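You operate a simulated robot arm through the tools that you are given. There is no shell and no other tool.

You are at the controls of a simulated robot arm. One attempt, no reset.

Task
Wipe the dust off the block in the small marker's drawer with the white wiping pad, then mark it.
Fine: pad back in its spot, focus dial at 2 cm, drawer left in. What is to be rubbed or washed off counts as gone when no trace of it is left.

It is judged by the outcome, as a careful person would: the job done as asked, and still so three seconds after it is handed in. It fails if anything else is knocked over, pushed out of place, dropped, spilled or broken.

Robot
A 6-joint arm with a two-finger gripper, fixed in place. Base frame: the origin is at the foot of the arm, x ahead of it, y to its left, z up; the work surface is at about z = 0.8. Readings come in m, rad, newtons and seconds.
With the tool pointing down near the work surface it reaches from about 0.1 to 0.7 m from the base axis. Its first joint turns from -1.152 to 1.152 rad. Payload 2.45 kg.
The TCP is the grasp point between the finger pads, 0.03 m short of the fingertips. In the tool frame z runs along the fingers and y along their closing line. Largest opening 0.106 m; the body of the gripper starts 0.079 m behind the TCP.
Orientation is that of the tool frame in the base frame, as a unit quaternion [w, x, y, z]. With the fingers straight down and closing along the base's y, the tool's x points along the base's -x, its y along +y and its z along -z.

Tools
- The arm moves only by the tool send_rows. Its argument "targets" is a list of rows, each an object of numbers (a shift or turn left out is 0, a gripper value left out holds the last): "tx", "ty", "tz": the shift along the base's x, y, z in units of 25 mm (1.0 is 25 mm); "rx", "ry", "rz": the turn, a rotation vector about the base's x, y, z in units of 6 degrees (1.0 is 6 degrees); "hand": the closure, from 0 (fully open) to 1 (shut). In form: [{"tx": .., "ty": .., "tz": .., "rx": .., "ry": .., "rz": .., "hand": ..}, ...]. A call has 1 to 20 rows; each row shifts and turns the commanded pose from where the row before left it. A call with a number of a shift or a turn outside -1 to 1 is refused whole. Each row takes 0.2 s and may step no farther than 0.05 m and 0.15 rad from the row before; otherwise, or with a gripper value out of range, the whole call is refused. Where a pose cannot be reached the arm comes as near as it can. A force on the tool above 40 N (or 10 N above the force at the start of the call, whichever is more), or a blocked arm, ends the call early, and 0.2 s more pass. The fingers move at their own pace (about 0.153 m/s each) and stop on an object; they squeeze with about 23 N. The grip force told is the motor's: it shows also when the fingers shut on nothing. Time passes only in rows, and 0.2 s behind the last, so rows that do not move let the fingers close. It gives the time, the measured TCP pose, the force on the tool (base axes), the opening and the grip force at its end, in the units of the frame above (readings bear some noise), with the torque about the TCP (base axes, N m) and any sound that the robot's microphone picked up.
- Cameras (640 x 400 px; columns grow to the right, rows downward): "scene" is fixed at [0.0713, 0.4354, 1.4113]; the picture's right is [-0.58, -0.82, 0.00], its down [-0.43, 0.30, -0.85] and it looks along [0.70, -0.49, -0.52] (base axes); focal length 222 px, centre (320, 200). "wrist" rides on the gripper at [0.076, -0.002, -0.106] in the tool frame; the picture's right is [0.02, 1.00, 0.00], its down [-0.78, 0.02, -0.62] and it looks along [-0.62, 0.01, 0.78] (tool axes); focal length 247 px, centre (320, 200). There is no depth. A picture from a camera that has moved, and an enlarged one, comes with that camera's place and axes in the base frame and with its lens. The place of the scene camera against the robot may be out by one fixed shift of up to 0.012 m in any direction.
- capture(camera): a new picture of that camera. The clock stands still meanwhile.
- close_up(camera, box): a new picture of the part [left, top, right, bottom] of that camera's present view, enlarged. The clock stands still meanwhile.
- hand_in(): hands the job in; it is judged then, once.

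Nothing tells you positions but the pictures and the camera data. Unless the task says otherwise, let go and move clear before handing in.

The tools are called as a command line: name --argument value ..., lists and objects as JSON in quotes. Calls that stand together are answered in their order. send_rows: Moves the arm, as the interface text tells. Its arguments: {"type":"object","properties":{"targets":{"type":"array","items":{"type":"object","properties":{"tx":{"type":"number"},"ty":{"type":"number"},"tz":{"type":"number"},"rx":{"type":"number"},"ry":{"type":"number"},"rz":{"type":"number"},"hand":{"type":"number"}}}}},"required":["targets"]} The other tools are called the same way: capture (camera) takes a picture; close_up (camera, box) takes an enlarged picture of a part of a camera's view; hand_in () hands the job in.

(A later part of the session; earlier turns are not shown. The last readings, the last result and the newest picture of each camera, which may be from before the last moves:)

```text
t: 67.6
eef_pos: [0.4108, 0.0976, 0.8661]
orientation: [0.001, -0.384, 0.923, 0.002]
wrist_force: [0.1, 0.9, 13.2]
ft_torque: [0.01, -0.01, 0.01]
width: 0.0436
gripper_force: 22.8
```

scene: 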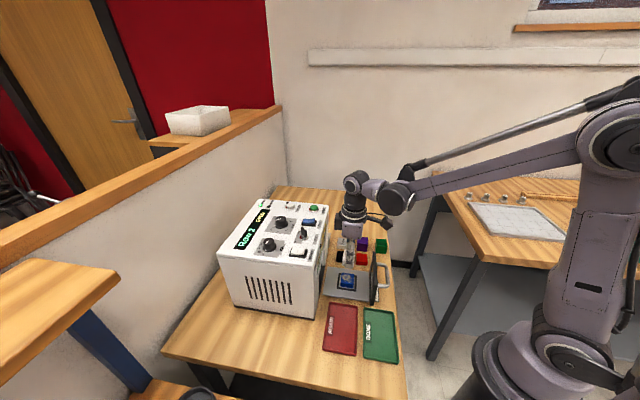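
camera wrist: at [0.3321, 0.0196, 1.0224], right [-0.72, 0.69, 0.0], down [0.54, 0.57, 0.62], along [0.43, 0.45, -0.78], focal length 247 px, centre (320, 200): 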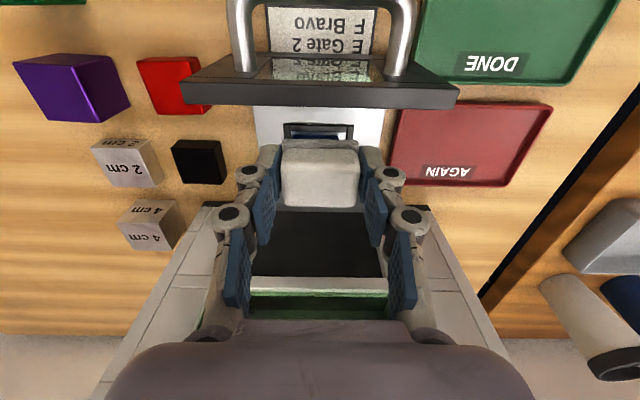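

At 13 N of contact, I'll now make the long sideways strokes.

send_rows --targets '[{"tx": -0.18, "ty": 0.18}, {"tx": -0.18, "ty": 0.18}, {"tx": 0.18, "ty": -0.18}, {"tx": 0.18, "ty": -0.18}, {"tx": 0.18, "ty": -0.18}, {"tx": 0.18, "ty": -0.18}, {"tx": -0.18, "ty": 0.18}, {"tx": -0.18, "ty": 0.18}, {"tx": -0.18, "ty": 0.18}, {"tx": -0.18, "ty": 0.18}, {"tx": 0.18, "ty": -0.18}, {"tx": 0.18, "ty": -0.18}]'

capture --camera "wrist"

close_up --camera "scene" --box '[320, 240, 390, 310]'

```text
t: 70.2
eef_pos: [0.4096, 0.0985, 0.8661]
orientation: [0.001, -0.384, 0.923, 0.002]
wrist_force: [-0.2, 1.2, 0.6]
ft_torque: [0.03, 0.03, -0.02]
width: 0.0439
gripper_force: 23.0
```

```text
taken
camera wrist: at [0.3566, 0.0426, 0.9715], right [-0.72, 0.69, 0.0], down [0.54, 0.57, 0.62], along [0.43, 0.45, -0.78], focal length 247 px, centre (320, 200)
```

wrist: 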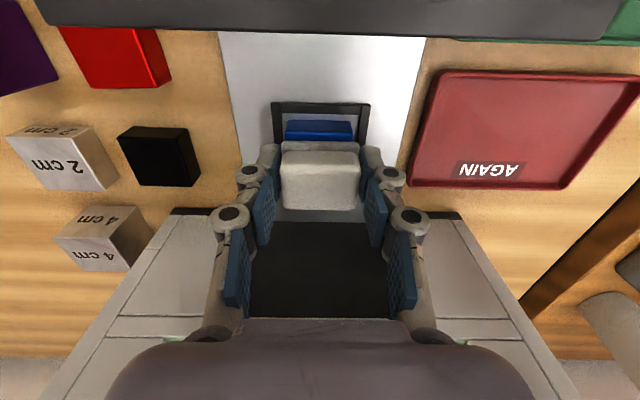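

```text
5.71 times, centred on (355, 275) of scene
camera zoom: at [0.0713, 0.4354, 1.4113], right [-0.58, -0.82, 0.0], down [-0.43, 0.3, -0.85], along [0.7, -0.49, -0.52], focal length 1270 px, centre (120, -229)
```

zoom: 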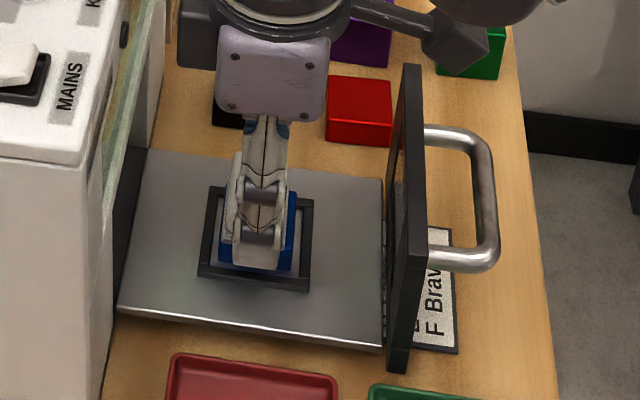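

The force dropped to near zero after the strokes. I'll check whether the pad has crept up between the fingers.

close_up --camera "wrist" --box '[220, 90, 420, 215]'

close_up --camera "scene" --box '[335, 265, 365, 290]'

```text
3.20 times, centred on (320, 152) of wrist
camera zoom: at [0.3566, 0.0426, 0.9715], right [-0.72, 0.69, 0.0], down [0.54, 0.57, 0.62], along [0.43, 0.45, -0.78], focal length 790 px, centre (320, 352)
```

zoom: 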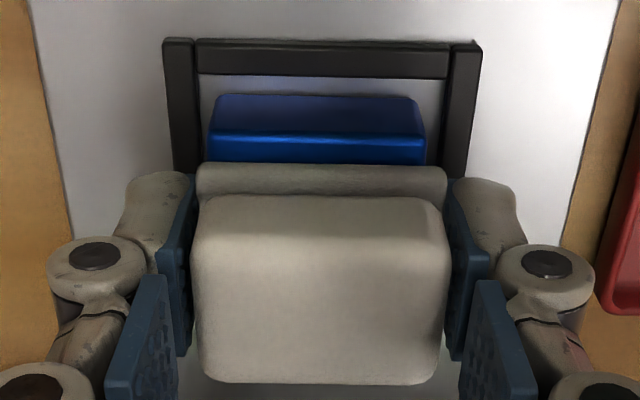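

```text
16.00 times, centred on (350, 278) of scene
camera zoom: at [0.0713, 0.4354, 1.4113], right [-0.58, -0.82, 0.0], down [-0.43, 0.3, -0.85], along [0.7, -0.49, -0.52], focal length 3557 px, centre (-160, -1040)
```

zoom: 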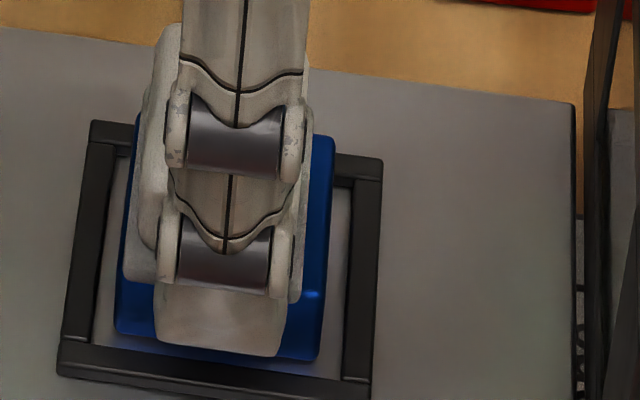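

The pad has crept up 2–3 mm so the fingertips are nearly flush with its underside, and sideways strokes could bring a finger onto the block. I'll use pull strokes towards the drawer's out-stop instead. I'll lift, step inward, press lightly and pull.

send_rows --targets '[{"tz": 0.16}, {"tx": 0.2, "ty": 0.2}, {"tz": -0.16}, {}]'

send_rows --targets '[{"tz": -0.014}, {}]'

```text
t: 71.2
eef_pos: [0.4166, 0.102, 0.8673]
orientation: [0.001, -0.385, 0.923, 0.001]
wrist_force: [-0.8, 0.7, -0.3]
ft_torque: [0.02, 0.01, -0.02]
width: 0.0438
gripper_force: 23.1
```

```text
t: 71.8
eef_pos: [0.4165, 0.1031, 0.8662]
orientation: [0.0, -0.385, 0.923, 0.001]
wrist_force: [0.3, 0.0, -0.1]
ft_torque: [0.02, 0.02, 0.01]
width: 0.0439
gripper_force: 22.2
```

send_rows --targets '[{"tz": -0.02}, {}]'

send_rows --targets '[{"tz": -0.02}, {}]'

```text
t: 72.4
eef_pos: [0.4162, 0.1027, 0.8662]
orientation: [0.0, -0.385, 0.923, 0.001]
wrist_force: [-1.3, 0.5, 2.9]
ft_torque: [-0.01, 0.01, -0.01]
width: 0.0436
gripper_force: 23.1
```

```text
t: 73.0
eef_pos: [0.4162, 0.1016, 0.8651]
orientation: [0.001, -0.384, 0.923, 0.001]
wrist_force: [0.6, 1.2, 25.3]
ft_torque: [0.02, 0.09, 0.01]
width: 0.044
gripper_force: 22.9
```

That's 25 N. I'll ease it slightly and pull the pad towards the front, across the block, to the drawer's out-stop.

send_rows --targets '[{"tz": 0.01}, {"tx": -0.16, "ty": -0.16}, {"tx": -0.16, "ty": -0.16}, {"tx": -0.16, "ty": -0.16}, {"tx": -0.16, "ty": -0.16}, {"tx": -0.16, "ty": -0.16}, {"tx": -0.16, "ty": -0.16}]'

capture --camera "wrist"

close_up --camera "scene" --box '[320, 240, 390, 310]'

```text
t: 74.6
eef_pos: [0.3916, 0.0785, 0.8653]
orientation: [0.001, -0.384, 0.923, 0.001]
wrist_force: [0.3, 0.5, -1.9]
ft_torque: [0.01, 0.02, 0.02]
width: 0.0437
gripper_force: 23.1
```

```text
taken
camera wrist: at [0.3379, 0.0232, 0.9712], right [-0.72, 0.69, 0.0], down [0.54, 0.57, 0.62], along [0.43, 0.45, -0.78], focal length 247 px, centre (320, 200)
```

wrist: 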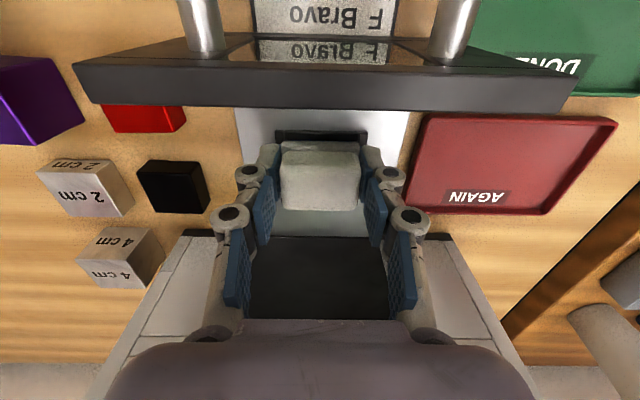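

```text
5.71 times, centred on (355, 275) of scene
camera zoom: at [0.0713, 0.4354, 1.4113], right [-0.58, -0.82, 0.0], down [-0.43, 0.3, -0.85], along [0.7, -0.49, -0.52], focal length 1270 px, centre (120, -229)
```

zoom: 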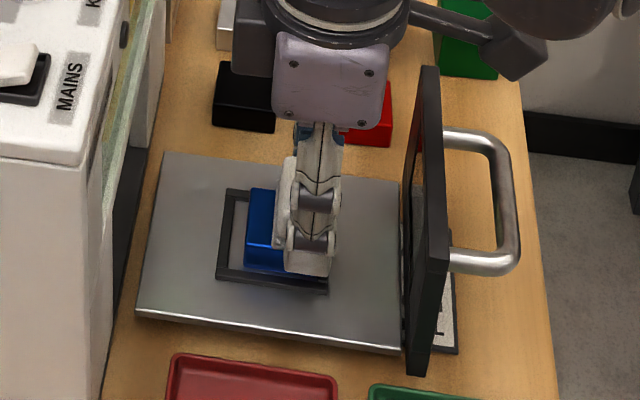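

The stroke worked and the drawer is back at its out-stop. I'll look at the exposed part of the block.

close_up --camera "scene" --box '[335, 262, 370, 292]'

close_up --camera "wrist" --box '[240, 100, 400, 220]'

```text
13.33 times, centred on (352, 277) of scene
camera zoom: at [0.0713, 0.4354, 1.4113], right [-0.58, -0.82, 0.0], down [-0.43, 0.3, -0.85], along [0.7, -0.49, -0.52], focal length 2964 px, centre (-113, -827)
```

zoom: 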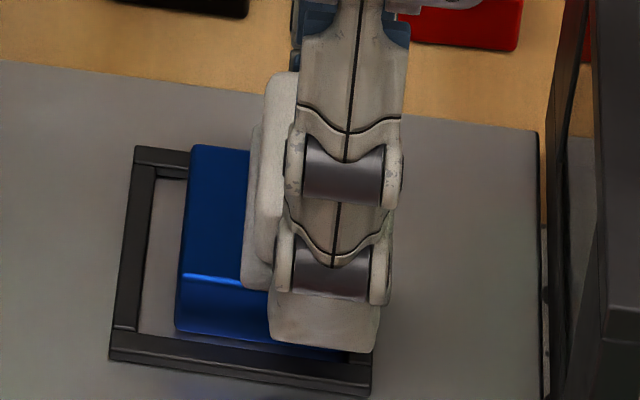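

```text
3.33 times, centred on (320, 160) of wrist
camera zoom: at [0.3379, 0.0232, 0.9712], right [-0.72, 0.69, 0.0], down [0.54, 0.57, 0.62], along [0.43, 0.45, -0.78], focal length 823 px, centre (320, 333)
```

zoom: 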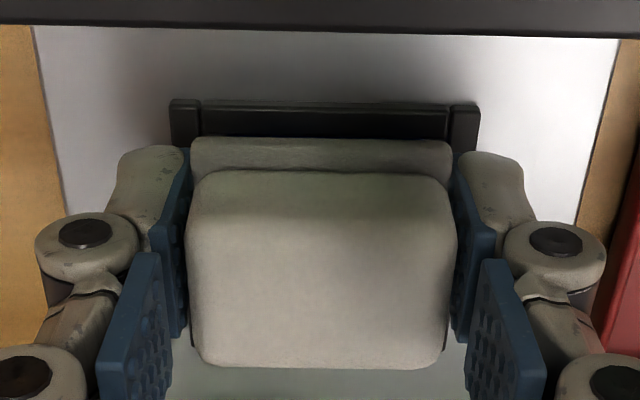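

The exposed part looks clean. I'll lift to see the whole top.

send_rows --targets '[{"tz": 0.4}, {"tz": 0.8}, {"tz": 0.8}, {"tz": 0.8}, {"tx": 0.1, "ty": 0.1, "tz": 0.4}, {}]'

capture --camera "wrist"

close_up --camera "wrist" --box '[270, 70, 374, 165]'

close_up --camera "scene" --box '[335, 262, 370, 292]'

```text
t: 76.0
eef_pos: [0.394, 0.0813, 0.9459]
orientation: [0.0, -0.384, 0.923, 0.001]
wrist_force: [-0.4, 0.3, -0.2]
ft_torque: [0.0, 0.04, 0.0]
width: 0.044
gripper_force: 23.2
```

```text
taken
camera wrist: at [0.3401, 0.0249, 1.0509], right [-0.72, 0.69, 0.0], down [0.54, 0.57, 0.62], along [0.43, 0.45, -0.78], focal length 247 px, centre (320, 200)
```

wrist: 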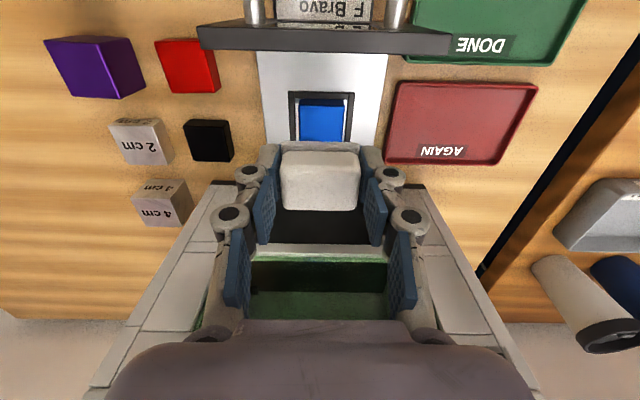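

```text
4.21 times, centred on (322, 118) of wrist
camera zoom: at [0.3401, 0.0249, 1.0509], right [-0.72, 0.69, 0.0], down [0.54, 0.57, 0.62], along [0.43, 0.45, -0.78], focal length 1040 px, centre (312, 547)
```

zoom: 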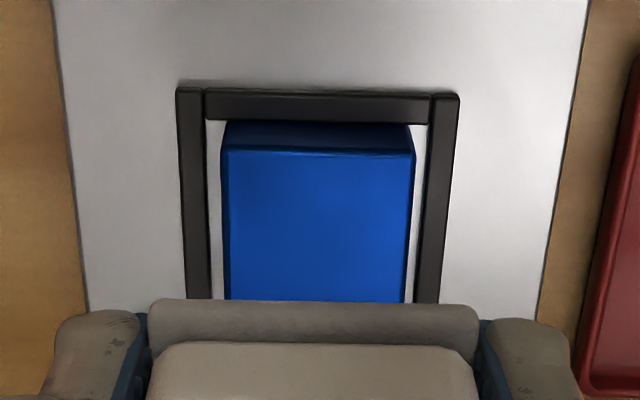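

```text
13.33 times, centred on (352, 277) of scene
camera zoom: at [0.0713, 0.4354, 1.4113], right [-0.58, -0.82, 0.0], down [-0.43, 0.3, -0.85], along [0.7, -0.49, -0.52], focal length 2964 px, centre (-113, -827)
```

zoom: 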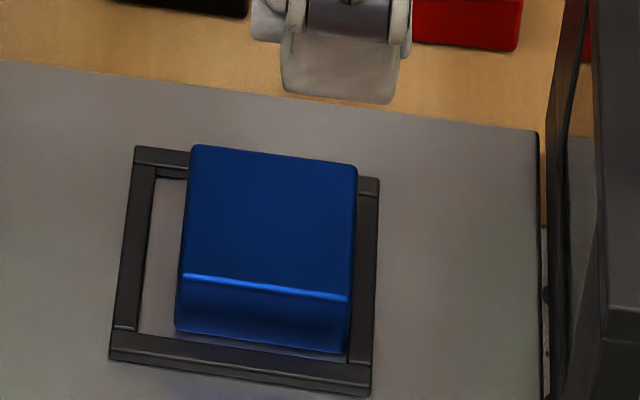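

The block's top is completely clean. Next I'll return the pad, but first I'll check how it now sits in the fingers so I can place it exactly on its original spot.

close_up --camera "wrist" --box '[220, 90, 420, 215]'

send_rows --targets '[{"tx": -0.6, "ty": 0.6}, {"tx": -0.6, "ty": 0.6}, {"tx": -0.6, "ty": 0.6}, {"tx": -0.6, "ty": 0.6}, {"tx": -0.6, "ty": 0.6}, {"tx": -0.6, "ty": 0.6}, {"tx": -0.6, "ty": 0.6}, {"tx": -0.6, "ty": 0.6}, {"tx": -0.6, "ty": 0.6}, {"tx": -0.6, "ty": 0.6}, {"tx": -0.04, "ty": 0.04}]'

send_rows --targets '[{"tx": 0.6, "ty": 0.6}, {"tx": 0.6, "ty": 0.6}, {"tx": 0.6, "ty": 0.6}, {"tx": 0.6, "ty": 0.6}, {"tx": 0.6, "ty": 0.6}, {"tx": 0.6, "ty": 0.6}, {"tx": 0.6, "ty": 0.6}, {"tx": 0.08, "ty": 0.08}, {}]'

capture --camera "wrist"

capture --camera "scene"

```text
3.20 times, centred on (320, 152) of wrist
camera zoom: at [0.3401, 0.0249, 1.0509], right [-0.72, 0.69, 0.0], down [0.54, 0.57, 0.62], along [0.43, 0.45, -0.78], focal length 790 px, centre (320, 352)
```

zoom: 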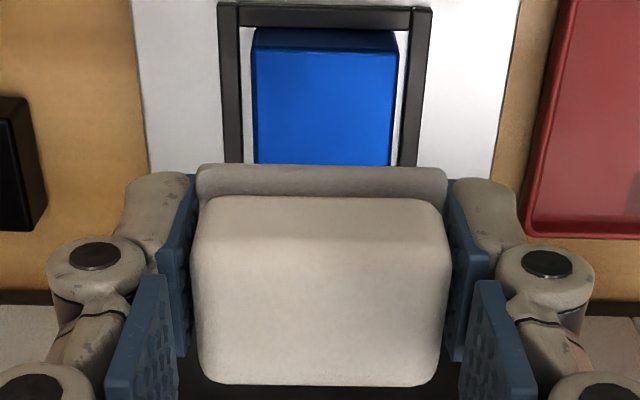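

```text
t: 78.4
eef_pos: [0.2439, 0.2331, 0.9454]
orientation: [0.001, -0.384, 0.923, 0.001]
wrist_force: [0.6, 0.1, -0.7]
ft_torque: [-0.03, 0.02, 0.01]
width: 0.0441
gripper_force: 23.0
```

```text
t: 80.4
eef_pos: [0.3499, 0.3394, 0.9454]
orientation: [0.001, -0.384, 0.923, 0.001]
wrist_force: [-0.5, -0.7, -0.4]
ft_torque: [0.01, 0.0, 0.01]
width: 0.0438
gripper_force: 22.8
```

```text
taken
camera wrist: at [0.2963, 0.283, 1.0511], right [-0.72, 0.69, 0.0], down [0.54, 0.57, 0.62], along [0.43, 0.45, -0.78], focal length 247 px, centre (320, 200)
```

wrist: 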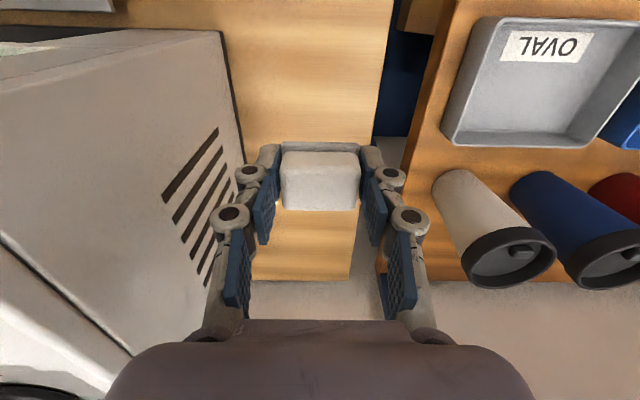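

```text
taken
```

scene: 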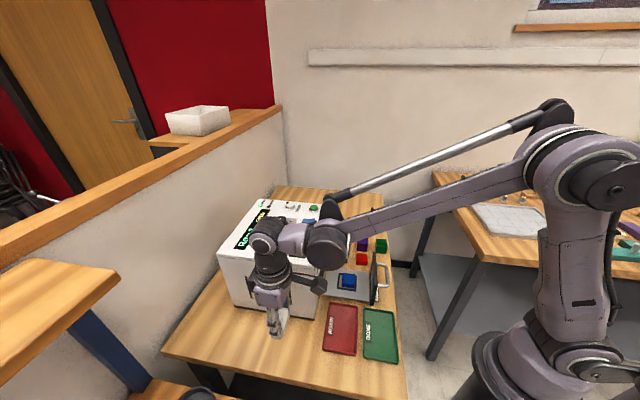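

The pad has shifted about 2 mm inward and 2.4 mm up in the grip, so I'll compensate. I'll lower it over the original spot and feel for the table.

send_rows --targets '[{"tx": -0.085, "ty": 0.01, "tz": -0.8}, {"tz": -0.8}, {"tz": -0.8}, {"tz": -0.8}, {"tz": -0.8}, {"tz": -0.3}, {}]'

close_up --camera "scene" --box '[255, 325, 319, 365]'

close_up --camera "wrist" --box '[220, 90, 420, 215]'

```text
t: 82.0
eef_pos: [0.3473, 0.3399, 0.8379]
orientation: [0.001, -0.384, 0.923, 0.001]
wrist_force: [0.4, 0.5, -0.6]
ft_torque: [-0.03, 0.01, 0.01]
width: 0.0438
gripper_force: 22.6
```

```text
10.00 times, centred on (287, 345) of scene
camera zoom: at [0.0713, 0.4354, 1.4113], right [-0.58, -0.82, 0.0], down [-0.43, 0.3, -0.85], along [0.7, -0.49, -0.52], focal length 2223 px, centre (650, -1250)
```

zoom: 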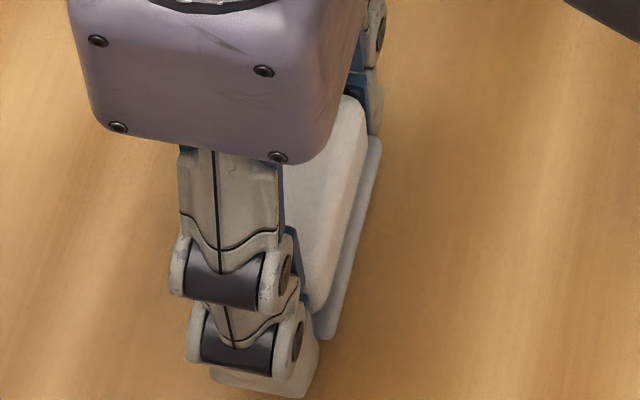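

```text
3.20 times, centred on (320, 152) of wrist
camera zoom: at [0.2948, 0.2838, 0.9435], right [-0.72, 0.69, 0.0], down [0.54, 0.57, 0.62], along [0.43, 0.45, -0.78], focal length 790 px, centre (320, 352)
```

zoom: 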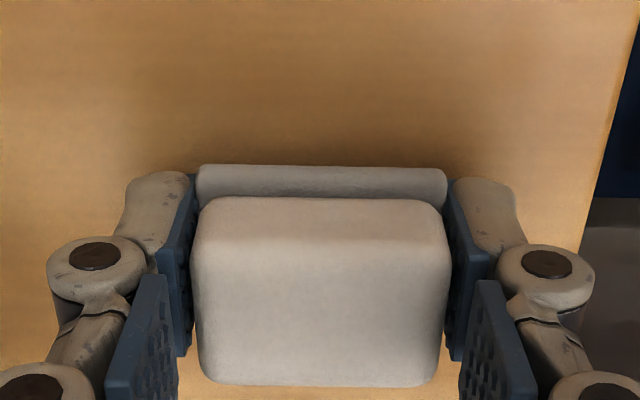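

The pad is hovering about 8 mm above its spot. I'll lower until it touches, then compare its corner positions with the original picture before letting go.

send_rows --targets '[{"tz": -0.1}, {"tz": -0.1}, {"tz": -0.06}, {}]'

send_rows --targets '[{"tz": -0.04}, {}]'

close_up --camera "scene" --box '[255, 325, 319, 365]'

```text
t: 83.0
eef_pos: [0.3484, 0.3392, 0.832]
orientation: [0.0, -0.385, 0.923, 0.001]
wrist_force: [0.1, 0.5, -0.2]
ft_torque: [0.01, 0.0, 0.0]
width: 0.044
gripper_force: 23.0
```

```text
t: 83.6
eef_pos: [0.349, 0.339, 0.8315]
orientation: [0.0, -0.384, 0.923, 0.001]
wrist_force: [-0.2, -0.1, -0.3]
ft_torque: [-0.02, 0.01, 0.04]
width: 0.0437
gripper_force: 23.0
```

```text
10.00 times, centred on (287, 345) of scene
camera zoom: at [0.0713, 0.4354, 1.4113], right [-0.58, -0.82, 0.0], down [-0.43, 0.3, -0.85], along [0.7, -0.49, -0.52], focal length 2223 px, centre (650, -1250)
```

zoom: 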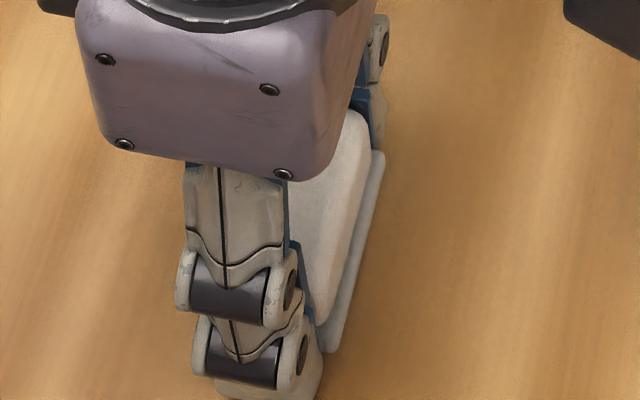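

By the corner comparison, the pad should go about 2 mm in the +L direction. I'll shift it while still just above the table and lower on.

send_rows --targets '[{"tx": -0.042, "ty": 0.07}, {"tz": -0.04}, {}]'

send_rows --targets '[{"tz": -0.04}, {}]'

close_up --camera "scene" --box '[255, 325, 319, 365]'

```text
t: 84.4
eef_pos: [0.3485, 0.3419, 0.8298]
orientation: [0.001, -0.384, 0.923, 0.001]
wrist_force: [0.2, 0.5, 0.0]
ft_torque: [0.02, 0.01, 0.0]
width: 0.0439
gripper_force: 22.9
```

```text
t: 85.0
eef_pos: [0.3479, 0.3417, 0.8295]
orientation: [0.001, -0.384, 0.923, 0.0]
wrist_force: [0.1, -1.1, 18.2]
ft_torque: [-0.15, -0.03, 0.02]
width: 0.0441
gripper_force: 22.5
```

```text
10.00 times, centred on (287, 345) of scene
camera zoom: at [0.0711, 0.4351, 1.4114], right [-0.58, -0.82, 0.0], down [-0.43, 0.3, -0.85], along [0.7, -0.49, -0.52], focal length 2223 px, centre (650, -1250)
```

zoom: 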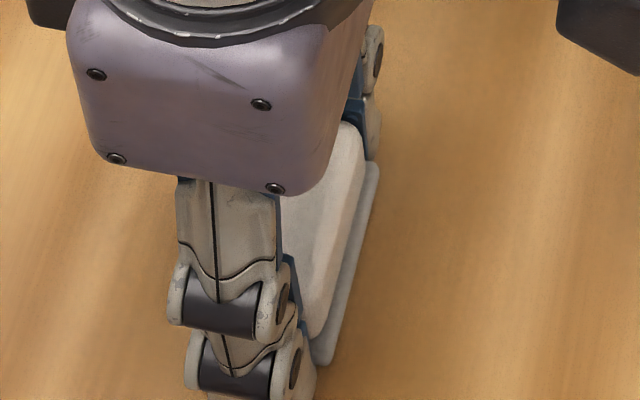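

The pad is on the table with its corners within half a millimetre of the original picture. I'll ease the pressure, open and lift straight up.

send_rows --targets '[{"tz": 0.015}, {"hand": 0.4}, {}, {"hand": 0.3}, {"tz": 0.4}, {"tz": 0.8}, {"tz": 0.8}, {"tz": 0.8}, {"tz": 0.8}]'

close_up --camera "scene" --box '[255, 325, 319, 365]'

capture --camera "wrist"

```text
t: 87.0
eef_pos: [0.3489, 0.3394, 0.9174]
orientation: [0.0, -0.385, 0.923, 0.001]
wrist_force: [0.8, -1.4, -0.2]
ft_torque: [-0.01, -0.01, 0.0]
width: 0.0741
gripper_force: 0.1
```

```text
10.00 times, centred on (287, 345) of scene
camera zoom: at [0.0713, 0.4353, 1.4113], right [-0.58, -0.82, 0.0], down [-0.43, 0.3, -0.85], along [0.7, -0.49, -0.52], focal length 2223 px, centre (650, -1250)
```

zoom: 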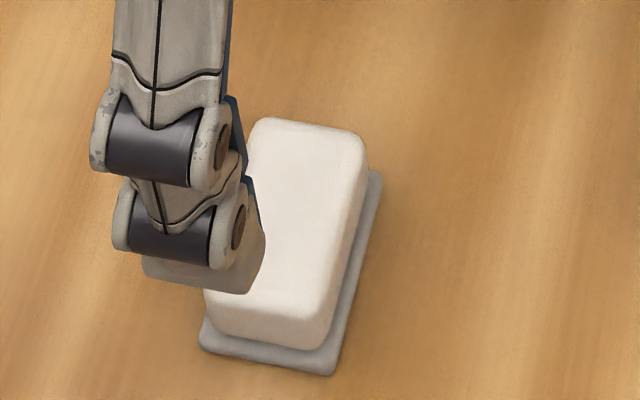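

```text
taken
camera wrist: at [0.2942, 0.2843, 1.0233], right [-0.72, 0.69, 0.0], down [0.54, 0.57, 0.62], along [0.43, 0.45, -0.78], focal length 247 px, centre (320, 200)
```

wrist: 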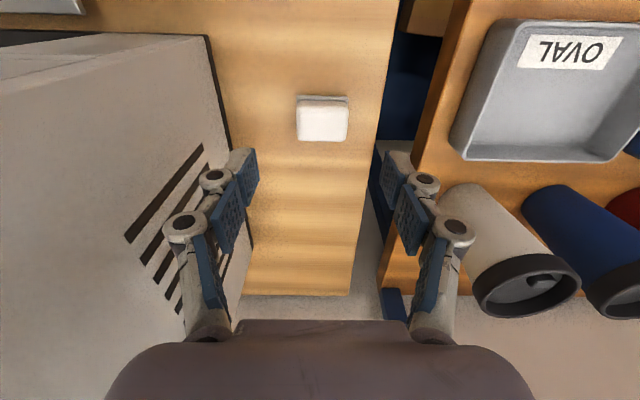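

The pad is back within about 2 mm of its original place and upright. Next I'll move round to the front of the drawer to look at the handle and read the card before pushing it in.

send_rows --targets '[{"tx": -0.6, "ty": -0.6, "tz": 0.6}, {"tx": -0.6, "ty": -0.6, "tz": 0.6}, {"tx": -0.6, "ty": -0.6, "tz": 0.6}, {"tx": -0.6, "ty": -0.6, "tz": 0.6}, {"tx": -0.6, "ty": -0.6, "tz": 0.6}, {"tx": -0.6, "ty": -0.6, "tz": 0.6}, {"tx": -0.6, "ty": -0.6, "tz": 0.6}, {"tx": 0.2, "ty": -0.98, "tz": 0.2}, {"tx": 0.2, "ty": -0.98}, {"tx": 0.2, "ty": -0.98}, {"tx": 0.2, "ty": -0.98}, {"tx": 0.2, "ty": -0.98}, {"tx": 0.2, "ty": -0.98}, {"tx": 0.2, "ty": -0.98}, {"tx": 0.2, "ty": -0.98}, {"tx": 0.2, "ty": -0.98}, {"tx": 0.2, "ty": -0.98}, {}]'

capture --camera "wrist"

capture --camera "scene"

close_up --camera "scene" --box '[255, 325, 319, 365]'

```text
t: 90.8
eef_pos: [0.2951, -0.0084, 1.0282]
orientation: [0.001, -0.384, 0.923, 0.001]
wrist_force: [0.8, -0.9, 0.4]
ft_torque: [-0.01, 0.0, 0.04]
width: 0.0742
gripper_force: 0.1
```

```text
taken
camera wrist: at [0.2414, -0.0644, 1.1337], right [-0.72, 0.69, 0.0], down [0.54, 0.57, 0.62], along [0.43, 0.45, -0.78], focal length 247 px, centre (320, 200)
```

wrist: 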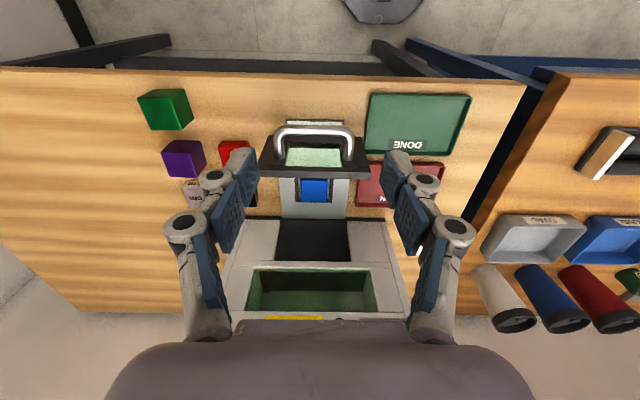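

```text
taken
```

scene: 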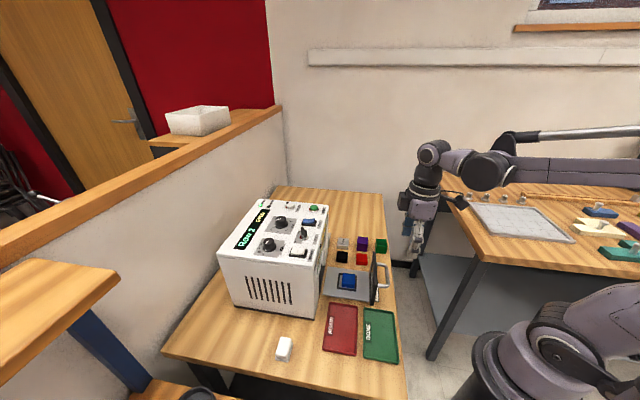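

```text
10.00 times, centred on (287, 345) of scene
camera zoom: at [0.0714, 0.4353, 1.4113], right [-0.58, -0.82, 0.0], down [-0.43, 0.3, -0.85], along [0.7, -0.49, -0.52], focal length 2223 px, centre (650, -1250)
```

zoom: 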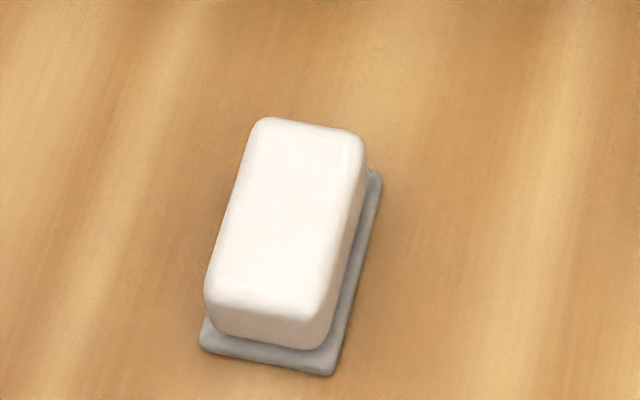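

The pad rests flat in its place and the block shows clean in the drawer. I'll zoom in on the handle and the drawer front.

close_up --camera "wrist" --box '[250, 110, 380, 215]'

close_up --camera "scene" --box '[320, 240, 400, 310]'

```text
3.81 times, centred on (315, 162) of wrist
camera zoom: at [0.2414, -0.0644, 1.1337], right [-0.72, 0.69, 0.0], down [0.54, 0.57, 0.62], along [0.43, 0.45, -0.78], focal length 941 px, centre (339, 343)
```

zoom: 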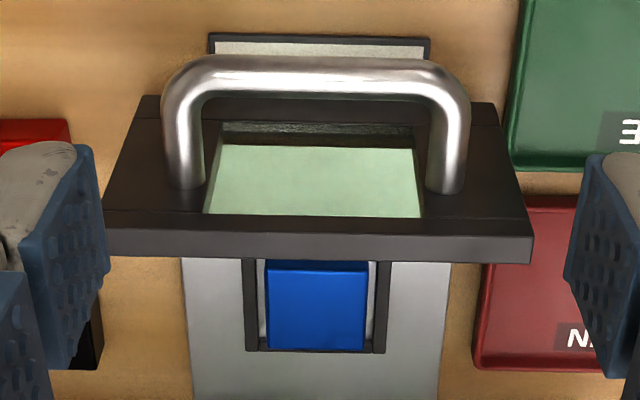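

```text
5.71 times, centred on (360, 275) of scene
camera zoom: at [0.0714, 0.4353, 1.4113], right [-0.58, -0.82, 0.0], down [-0.43, 0.3, -0.85], along [0.7, -0.49, -0.52], focal length 1270 px, centre (91, -229)
```

zoom: 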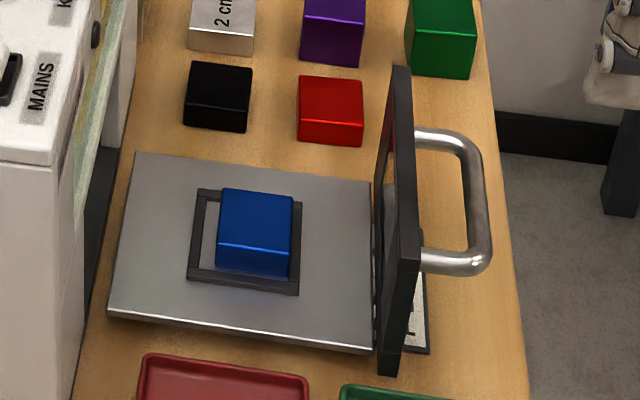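

The drawer's handle bar is at about w 0.236 m in the machine axes and z ≈ 0.866, centred at u −0.222. I'll close the fingers and lower them in front of the bar to push it straight in.

send_rows --targets '[{"tx": 0.13, "ty": -0.28, "hand": 1.0}, {"tz": -0.7}, {"tz": -0.7}, {"tz": -0.7}, {"tz": -0.7}, {"tz": -0.7}, {"tz": -0.7}, {"tz": -0.7}, {"tz": -0.7}, {"tz": -0.5}, {}]'

capture --camera "wrist"

close_up --camera "scene" --box '[320, 220, 420, 320]'

```text
t: 93.2
eef_pos: [0.2954, -0.0164, 0.8758]
orientation: [0.001, -0.384, 0.923, 0.001]
wrist_force: [0.9, 0.2, -1.1]
ft_torque: [-0.01, 0.0, 0.0]
width: 0.0
gripper_force: 22.8
```

```text
taken
camera wrist: at [0.2429, -0.0723, 0.9813], right [-0.72, 0.69, 0.0], down [0.54, 0.57, 0.62], along [0.43, 0.45, -0.78], focal length 247 px, centre (320, 200)
```

wrist: 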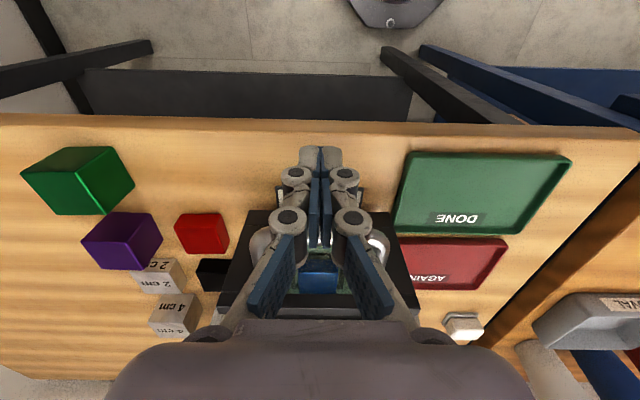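

```text
4.00 times, centred on (370, 270) of scene
camera zoom: at [0.0713, 0.4354, 1.4113], right [-0.58, -0.82, 0.0], down [-0.43, 0.3, -0.85], along [0.7, -0.49, -0.52], focal length 889 px, centre (120, -80)
```

zoom: 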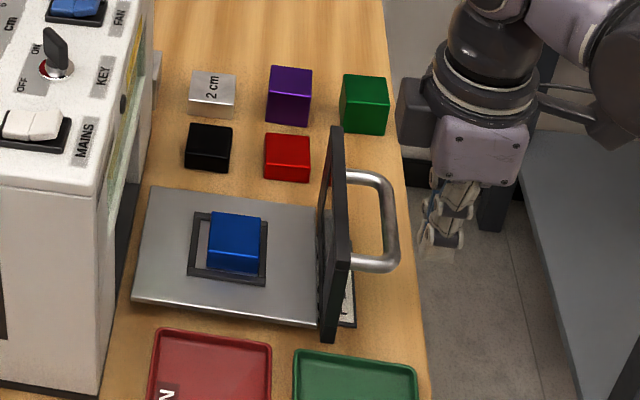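

The closed fingers are in front of the handle bar and roughly centred. I'll push inward gently in stages.

send_rows --targets '[{"tx": 0.2, "ty": 0.2}, {"tx": 0.2, "ty": 0.2}, {"tx": 0.2, "ty": 0.2}, {"tx": 0.2, "ty": 0.2}, {"tx": 0.2, "ty": 0.2}, {}]'

close_up --camera "scene" --box '[320, 220, 420, 320]'

capture --camera "wrist"

```text
t: 94.6
eef_pos: [0.3204, 0.0088, 0.8757]
orientation: [0.001, -0.385, 0.923, 0.001]
wrist_force: [-0.8, -0.8, -0.1]
ft_torque: [0.0, 0.0, 0.0]
width: 0.0
gripper_force: 23.0
```

```text
4.00 times, centred on (370, 270) of scene
camera zoom: at [0.0713, 0.4353, 1.4113], right [-0.58, -0.82, 0.0], down [-0.43, 0.3, -0.85], along [0.7, -0.49, -0.52], focal length 889 px, centre (120, -80)
```

zoom: 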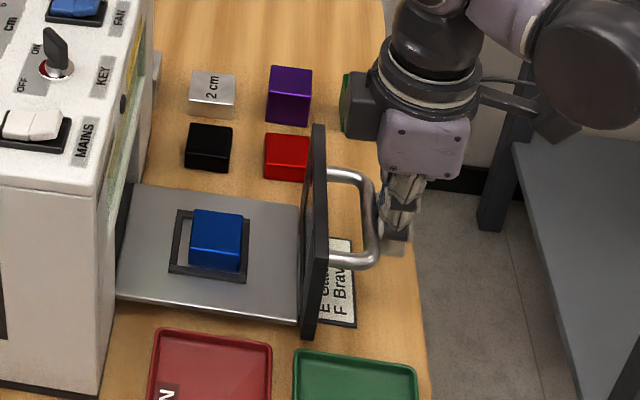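

```text
taken
camera wrist: at [0.2673, -0.0471, 0.9818], right [-0.72, 0.69, 0.0], down [0.54, 0.57, 0.62], along [0.43, 0.45, -0.78], focal length 247 px, centre (320, 200)
```

wrist: 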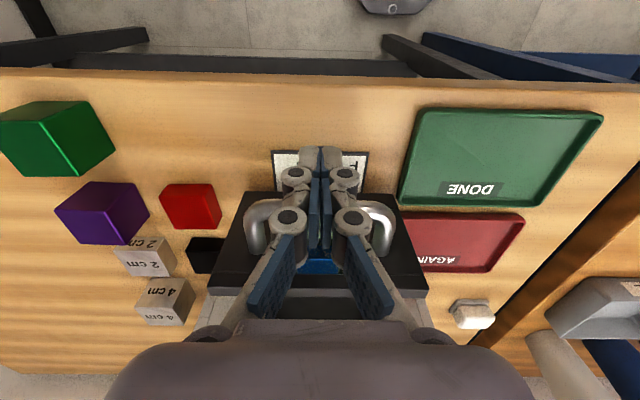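

The drawer is sliding in smoothly with hardly any force. I'll continue pushing.

send_rows --targets '[{"tx": 0.22, "ty": 0.22}, {"tx": 0.22, "ty": 0.22}, {"tx": 0.22, "ty": 0.22}, {"tx": 0.22, "ty": 0.22}, {"tx": 0.22, "ty": 0.22}, {"tx": 0.22, "ty": 0.22}, {"tx": 0.22, "ty": 0.22}, {"tx": 0.22, "ty": 0.22}, {"tx": 0.22, "ty": 0.22}, {"tx": 0.22, "ty": 0.22}, {}]'

close_up --camera "scene" --box '[300, 220, 400, 320]'

capture --camera "wrist"

```text
t: 97.0
eef_pos: [0.375, 0.0635, 0.8763]
orientation: [0.0, -0.384, 0.923, 0.002]
wrist_force: [-0.7, -0.5, -0.5]
ft_torque: [0.0, 0.01, -0.01]
width: 0.0001
gripper_force: 23.0
```

```text
4.00 times, centred on (350, 270) of scene
camera zoom: at [0.0713, 0.4353, 1.4113], right [-0.58, -0.82, 0.0], down [-0.43, 0.3, -0.85], along [0.7, -0.49, -0.52], focal length 889 px, centre (200, -80)
```

zoom: 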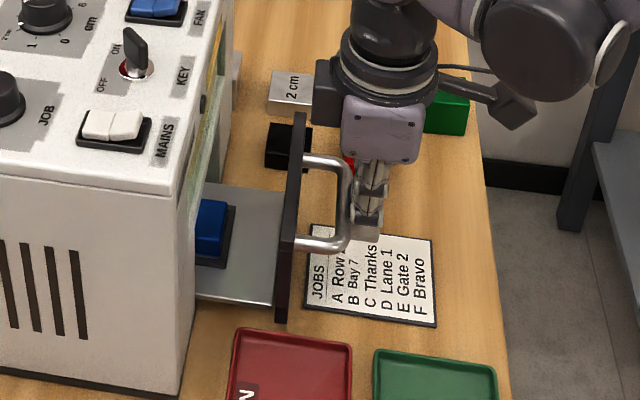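

```text
taken
camera wrist: at [0.3219, 0.0077, 0.9815], right [-0.72, 0.69, 0.0], down [0.54, 0.57, 0.62], along [0.43, 0.45, -0.78], focal length 247 px, centre (320, 200)
```

wrist: 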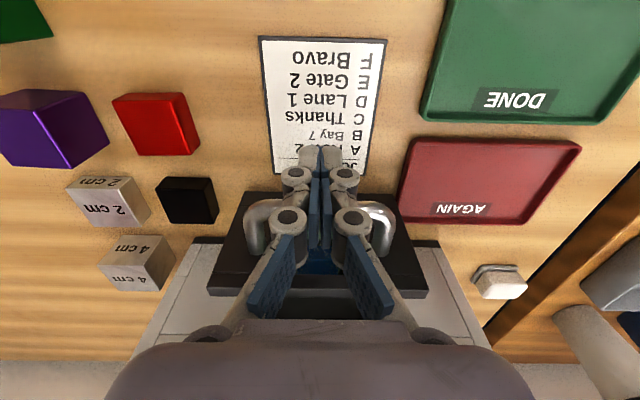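

The card is just the job legend (A = Row 2, B = Bay 7, C = Thanks, and so on), and the marker is already set to A, "Row 2". The drawer is still moving freely, so I'll keep pushing, more slowly near the end.

send_rows --targets '[{"tx": 0.22, "ty": 0.22}, {"tx": 0.22, "ty": 0.22}, {"tx": 0.22, "ty": 0.22}, {"tx": 0.22, "ty": 0.22}, {"tx": 0.15, "ty": 0.15}, {}]'

close_up --camera "scene" --box '[290, 200, 390, 300]'

close_up --camera "wrist" --box '[180, 150, 460, 320]'

```text
t: 98.4
eef_pos: [0.4018, 0.0893, 0.8769]
orientation: [0.001, -0.384, 0.924, 0.001]
wrist_force: [-0.1, -1.5, -0.6]
ft_torque: [0.01, -0.01, 0.0]
width: 0.0
gripper_force: 23.4
```

```text
4.00 times, centred on (340, 250) of scene
camera zoom: at [0.0713, 0.4353, 1.4113], right [-0.58, -0.82, 0.0], down [-0.43, 0.3, -0.85], along [0.7, -0.49, -0.52], focal length 889 px, centre (240, 0)
```

zoom: 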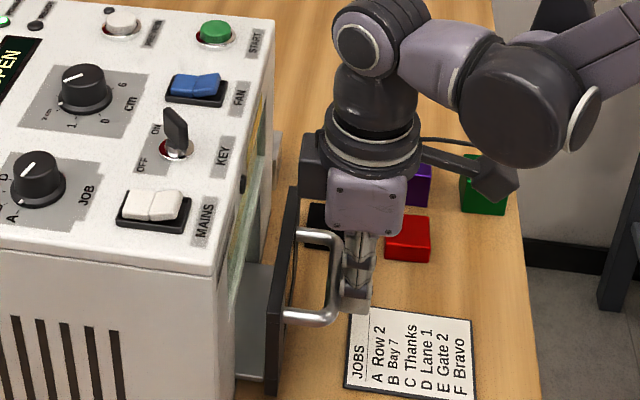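

```text
2.29 times, centred on (320, 235) of wrist
camera zoom: at [0.3482, 0.0339, 0.982], right [-0.72, 0.69, 0.0], down [0.54, 0.57, 0.62], along [0.43, 0.45, -0.78], focal length 564 px, centre (320, 120)
```

zoom: 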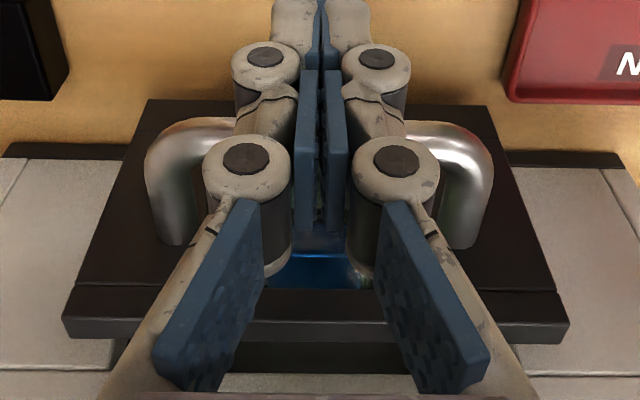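

There are about 20–30 mm left. I'll continue in smaller steps until it seats.

send_rows --targets '[{"tx": 0.12, "ty": 0.12}, {"tx": 0.12, "ty": 0.12}, {"tx": 0.12, "ty": 0.12}, {"tx": 0.12, "ty": 0.12}, {}]'

close_up --camera "scene" --box '[220, 190, 390, 300]'

```text
t: 99.6
eef_pos: [0.414, 0.1026, 0.8761]
orientation: [0.001, -0.384, 0.923, 0.001]
wrist_force: [0.1, -0.3, 0.8]
ft_torque: [-0.03, 0.02, -0.02]
width: 0.0
gripper_force: 23.0
```

```text
3.64 times, centred on (305, 245) of scene
camera zoom: at [0.0713, 0.4354, 1.4113], right [-0.58, -0.82, 0.0], down [-0.43, 0.3, -0.85], along [0.7, -0.49, -0.52], focal length 808 px, centre (374, 36)
```

zoom: 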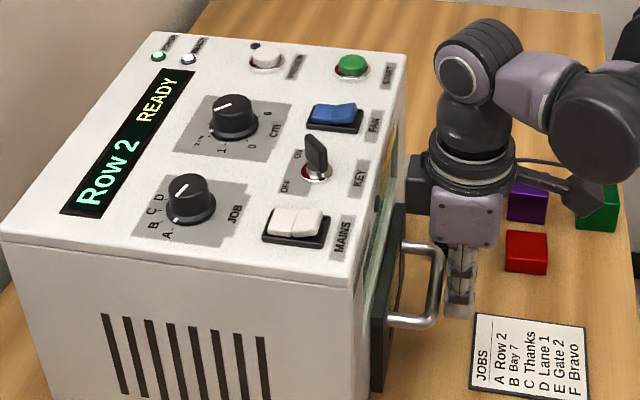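

The display now shows "READY" and its lamp is lit, so the interlock is satisfied. I'll push a few millimetres more to be sure the drawer is fully seated.

send_rows --targets '[{"tx": 0.05, "ty": 0.05}, {"tx": 0.05, "ty": 0.05}, {}]'

close_up --camera "scene" --box '[290, 220, 370, 300]'

```text
t: 100.4
eef_pos: [0.4165, 0.1038, 0.8757]
orientation: [0.001, -0.385, 0.923, 0.001]
wrist_force: [-0.1, -0.3, 0.1]
ft_torque: [-0.01, -0.02, -0.01]
width: 0.0
gripper_force: 22.4
```

```text
5.00 times, centred on (330, 260) of scene
camera zoom: at [0.0713, 0.4354, 1.4113], right [-0.58, -0.82, 0.0], down [-0.43, 0.3, -0.85], along [0.7, -0.49, -0.52], focal length 1112 px, centre (270, -100)
```

zoom: 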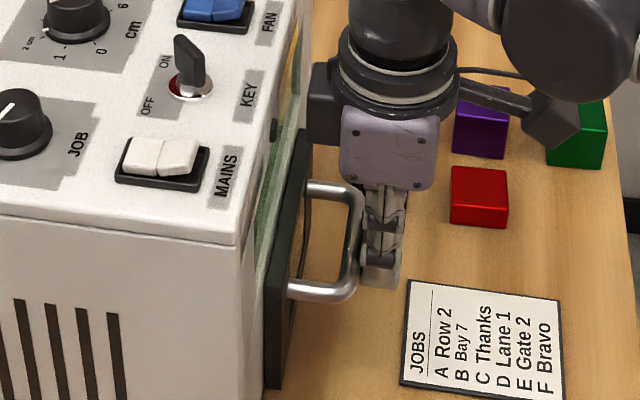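

The drawer is practically flush and still gives no resistance. I'll push a little further to find the stop.

send_rows --targets '[{"tx": 0.05, "ty": 0.05}, {"tx": 0.05, "ty": 0.05}, {}]'

close_up --camera "scene" --box '[290, 220, 370, 300]'

```text
t: 101.2
eef_pos: [0.4169, 0.1063, 0.8755]
orientation: [-0.001, -0.383, 0.924, 0.001]
wrist_force: [-12.4, -10.8, -6.8]
ft_torque: [-0.07, 0.05, 0.05]
width: 0.0058
gripper_force: 28.4
```

```text
5.00 times, centred on (330, 260) of scene
camera zoom: at [0.0711, 0.4351, 1.4114], right [-0.58, -0.82, 0.0], down [-0.43, 0.3, -0.85], along [0.7, -0.49, -0.52], focal length 1112 px, centre (270, -100)
```

zoom: 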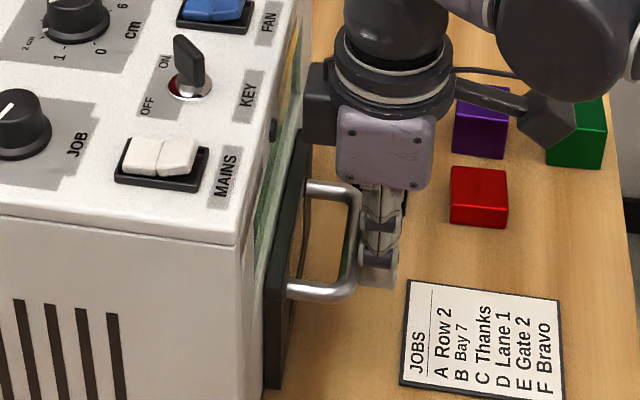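

The drawer is against its stop and seated. I'll back away in a straight line, rise, then look at the machine.

send_rows --targets '[{"tx": -0.15, "ty": -0.15}, {"tx": -0.3, "ty": -0.3}, {"tx": -0.4, "ty": -0.4}, {"tx": -0.4, "ty": -0.4}, {"tz": 0.8}, {"tz": 0.8}, {"tz": 0.8}, {"tz": 0.8}, {"tz": 0.8}, {"tz": 0.8}, {"tz": 0.8}, {"tz": 0.8}, {"tz": 0.8}, {"tz": 0.8}, {}]'

capture --camera "wrist"

close_up --camera "scene" --box '[220, 190, 390, 300]'

```text
t: 104.4
eef_pos: [0.3856, 0.0747, 1.0758]
orientation: [0.001, -0.384, 0.923, 0.001]
wrist_force: [-0.4, -0.8, 0.5]
ft_torque: [-0.02, -0.01, 0.02]
width: 0.0
gripper_force: 28.7
```

```text
taken
camera wrist: at [0.3323, 0.0205, 1.1814], right [-0.72, 0.69, 0.0], down [0.54, 0.57, 0.62], along [0.43, 0.45, -0.78], focal length 247 px, centre (320, 200)
```

wrist: 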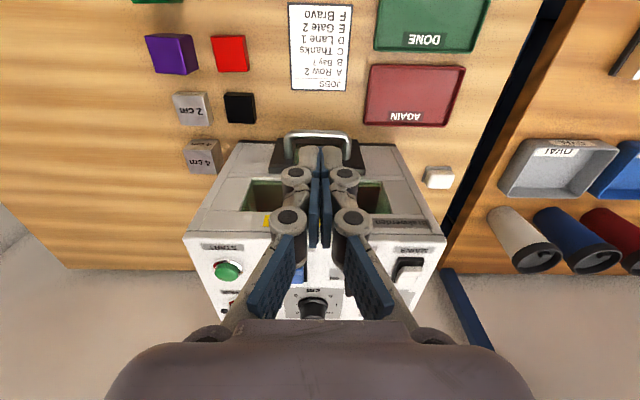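

```text
3.64 times, centred on (305, 245) of scene
camera zoom: at [0.0713, 0.4354, 1.4113], right [-0.58, -0.82, 0.0], down [-0.43, 0.3, -0.85], along [0.7, -0.49, -0.52], focal length 808 px, centre (374, 36)
```

zoom: 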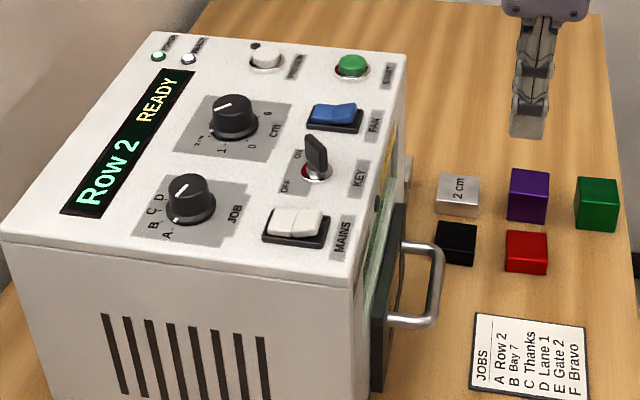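

Everything reads "Row 2 – READY", focus is at 2 cm, and the drawer is in. Now I'll go above the green START button and refine its position.

send_rows --targets '[{"tz": 0.9}, {"tz": 0.9}, {"tx": 0.82, "ty": 0.17}, {"tx": 0.82, "ty": 0.17}, {"tx": 0.82, "ty": 0.17}, {"tx": 0.82, "ty": 0.17}, {"tx": 0.82, "ty": 0.17}, {"tx": 0.82, "ty": 0.17}, {"tx": 0.82, "ty": 0.17}, {"tx": 0.82, "ty": 0.17}, {}]'

capture --camera "wrist"

capture --camera "scene"

```text
t: 106.8
eef_pos: [0.5512, 0.1116, 1.1192]
orientation: [0.0, -0.384, 0.923, 0.001]
wrist_force: [-0.3, -0.5, 0.7]
ft_torque: [0.01, -0.01, 0.02]
width: 0.0001
gripper_force: 28.0
```

```text
taken
camera wrist: at [0.4983, 0.0546, 1.2252], right [-0.72, 0.69, 0.0], down [0.54, 0.57, 0.62], along [0.43, 0.45, -0.78], focal length 247 px, centre (320, 200)
```

wrist: 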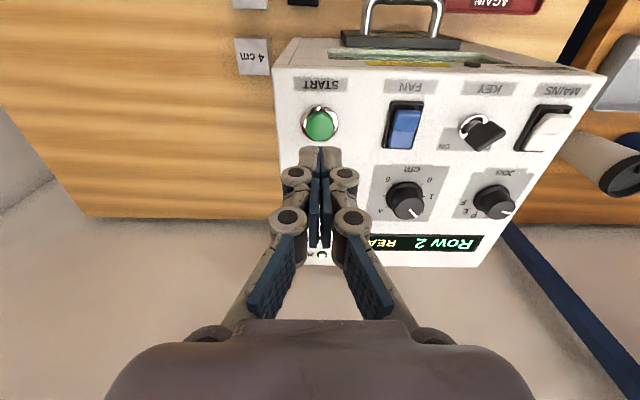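

```text
taken
```

scene: 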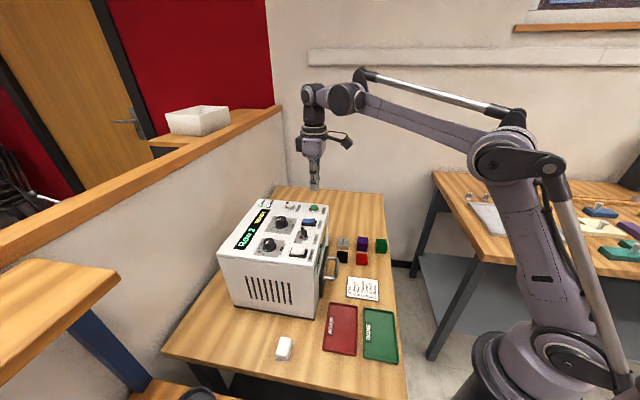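

START is almost exactly under the fingertips. I'll zoom in to confirm.

close_up --camera "wrist" --box '[280, 90, 360, 165]'

close_up --camera "scene" --box '[280, 170, 340, 225]'

```text
5.33 times, centred on (320, 128) of wrist
camera zoom: at [0.4983, 0.0546, 1.2252], right [-0.72, 0.69, 0.0], down [0.54, 0.57, 0.62], along [0.43, 0.45, -0.78], focal length 1317 px, centre (320, 587)
```

zoom: 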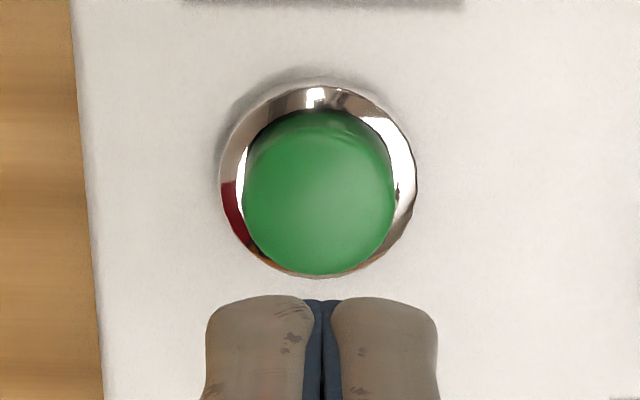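

```text
7.27 times, centred on (310, 198) of scene
camera zoom: at [0.0714, 0.4354, 1.4113], right [-0.58, -0.82, 0.0], down [-0.43, 0.3, -0.85], along [0.7, -0.49, -0.52], focal length 1617 px, centre (393, 218)
```

zoom: 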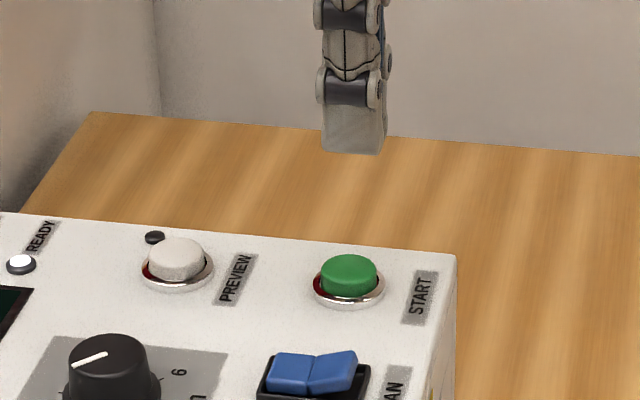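

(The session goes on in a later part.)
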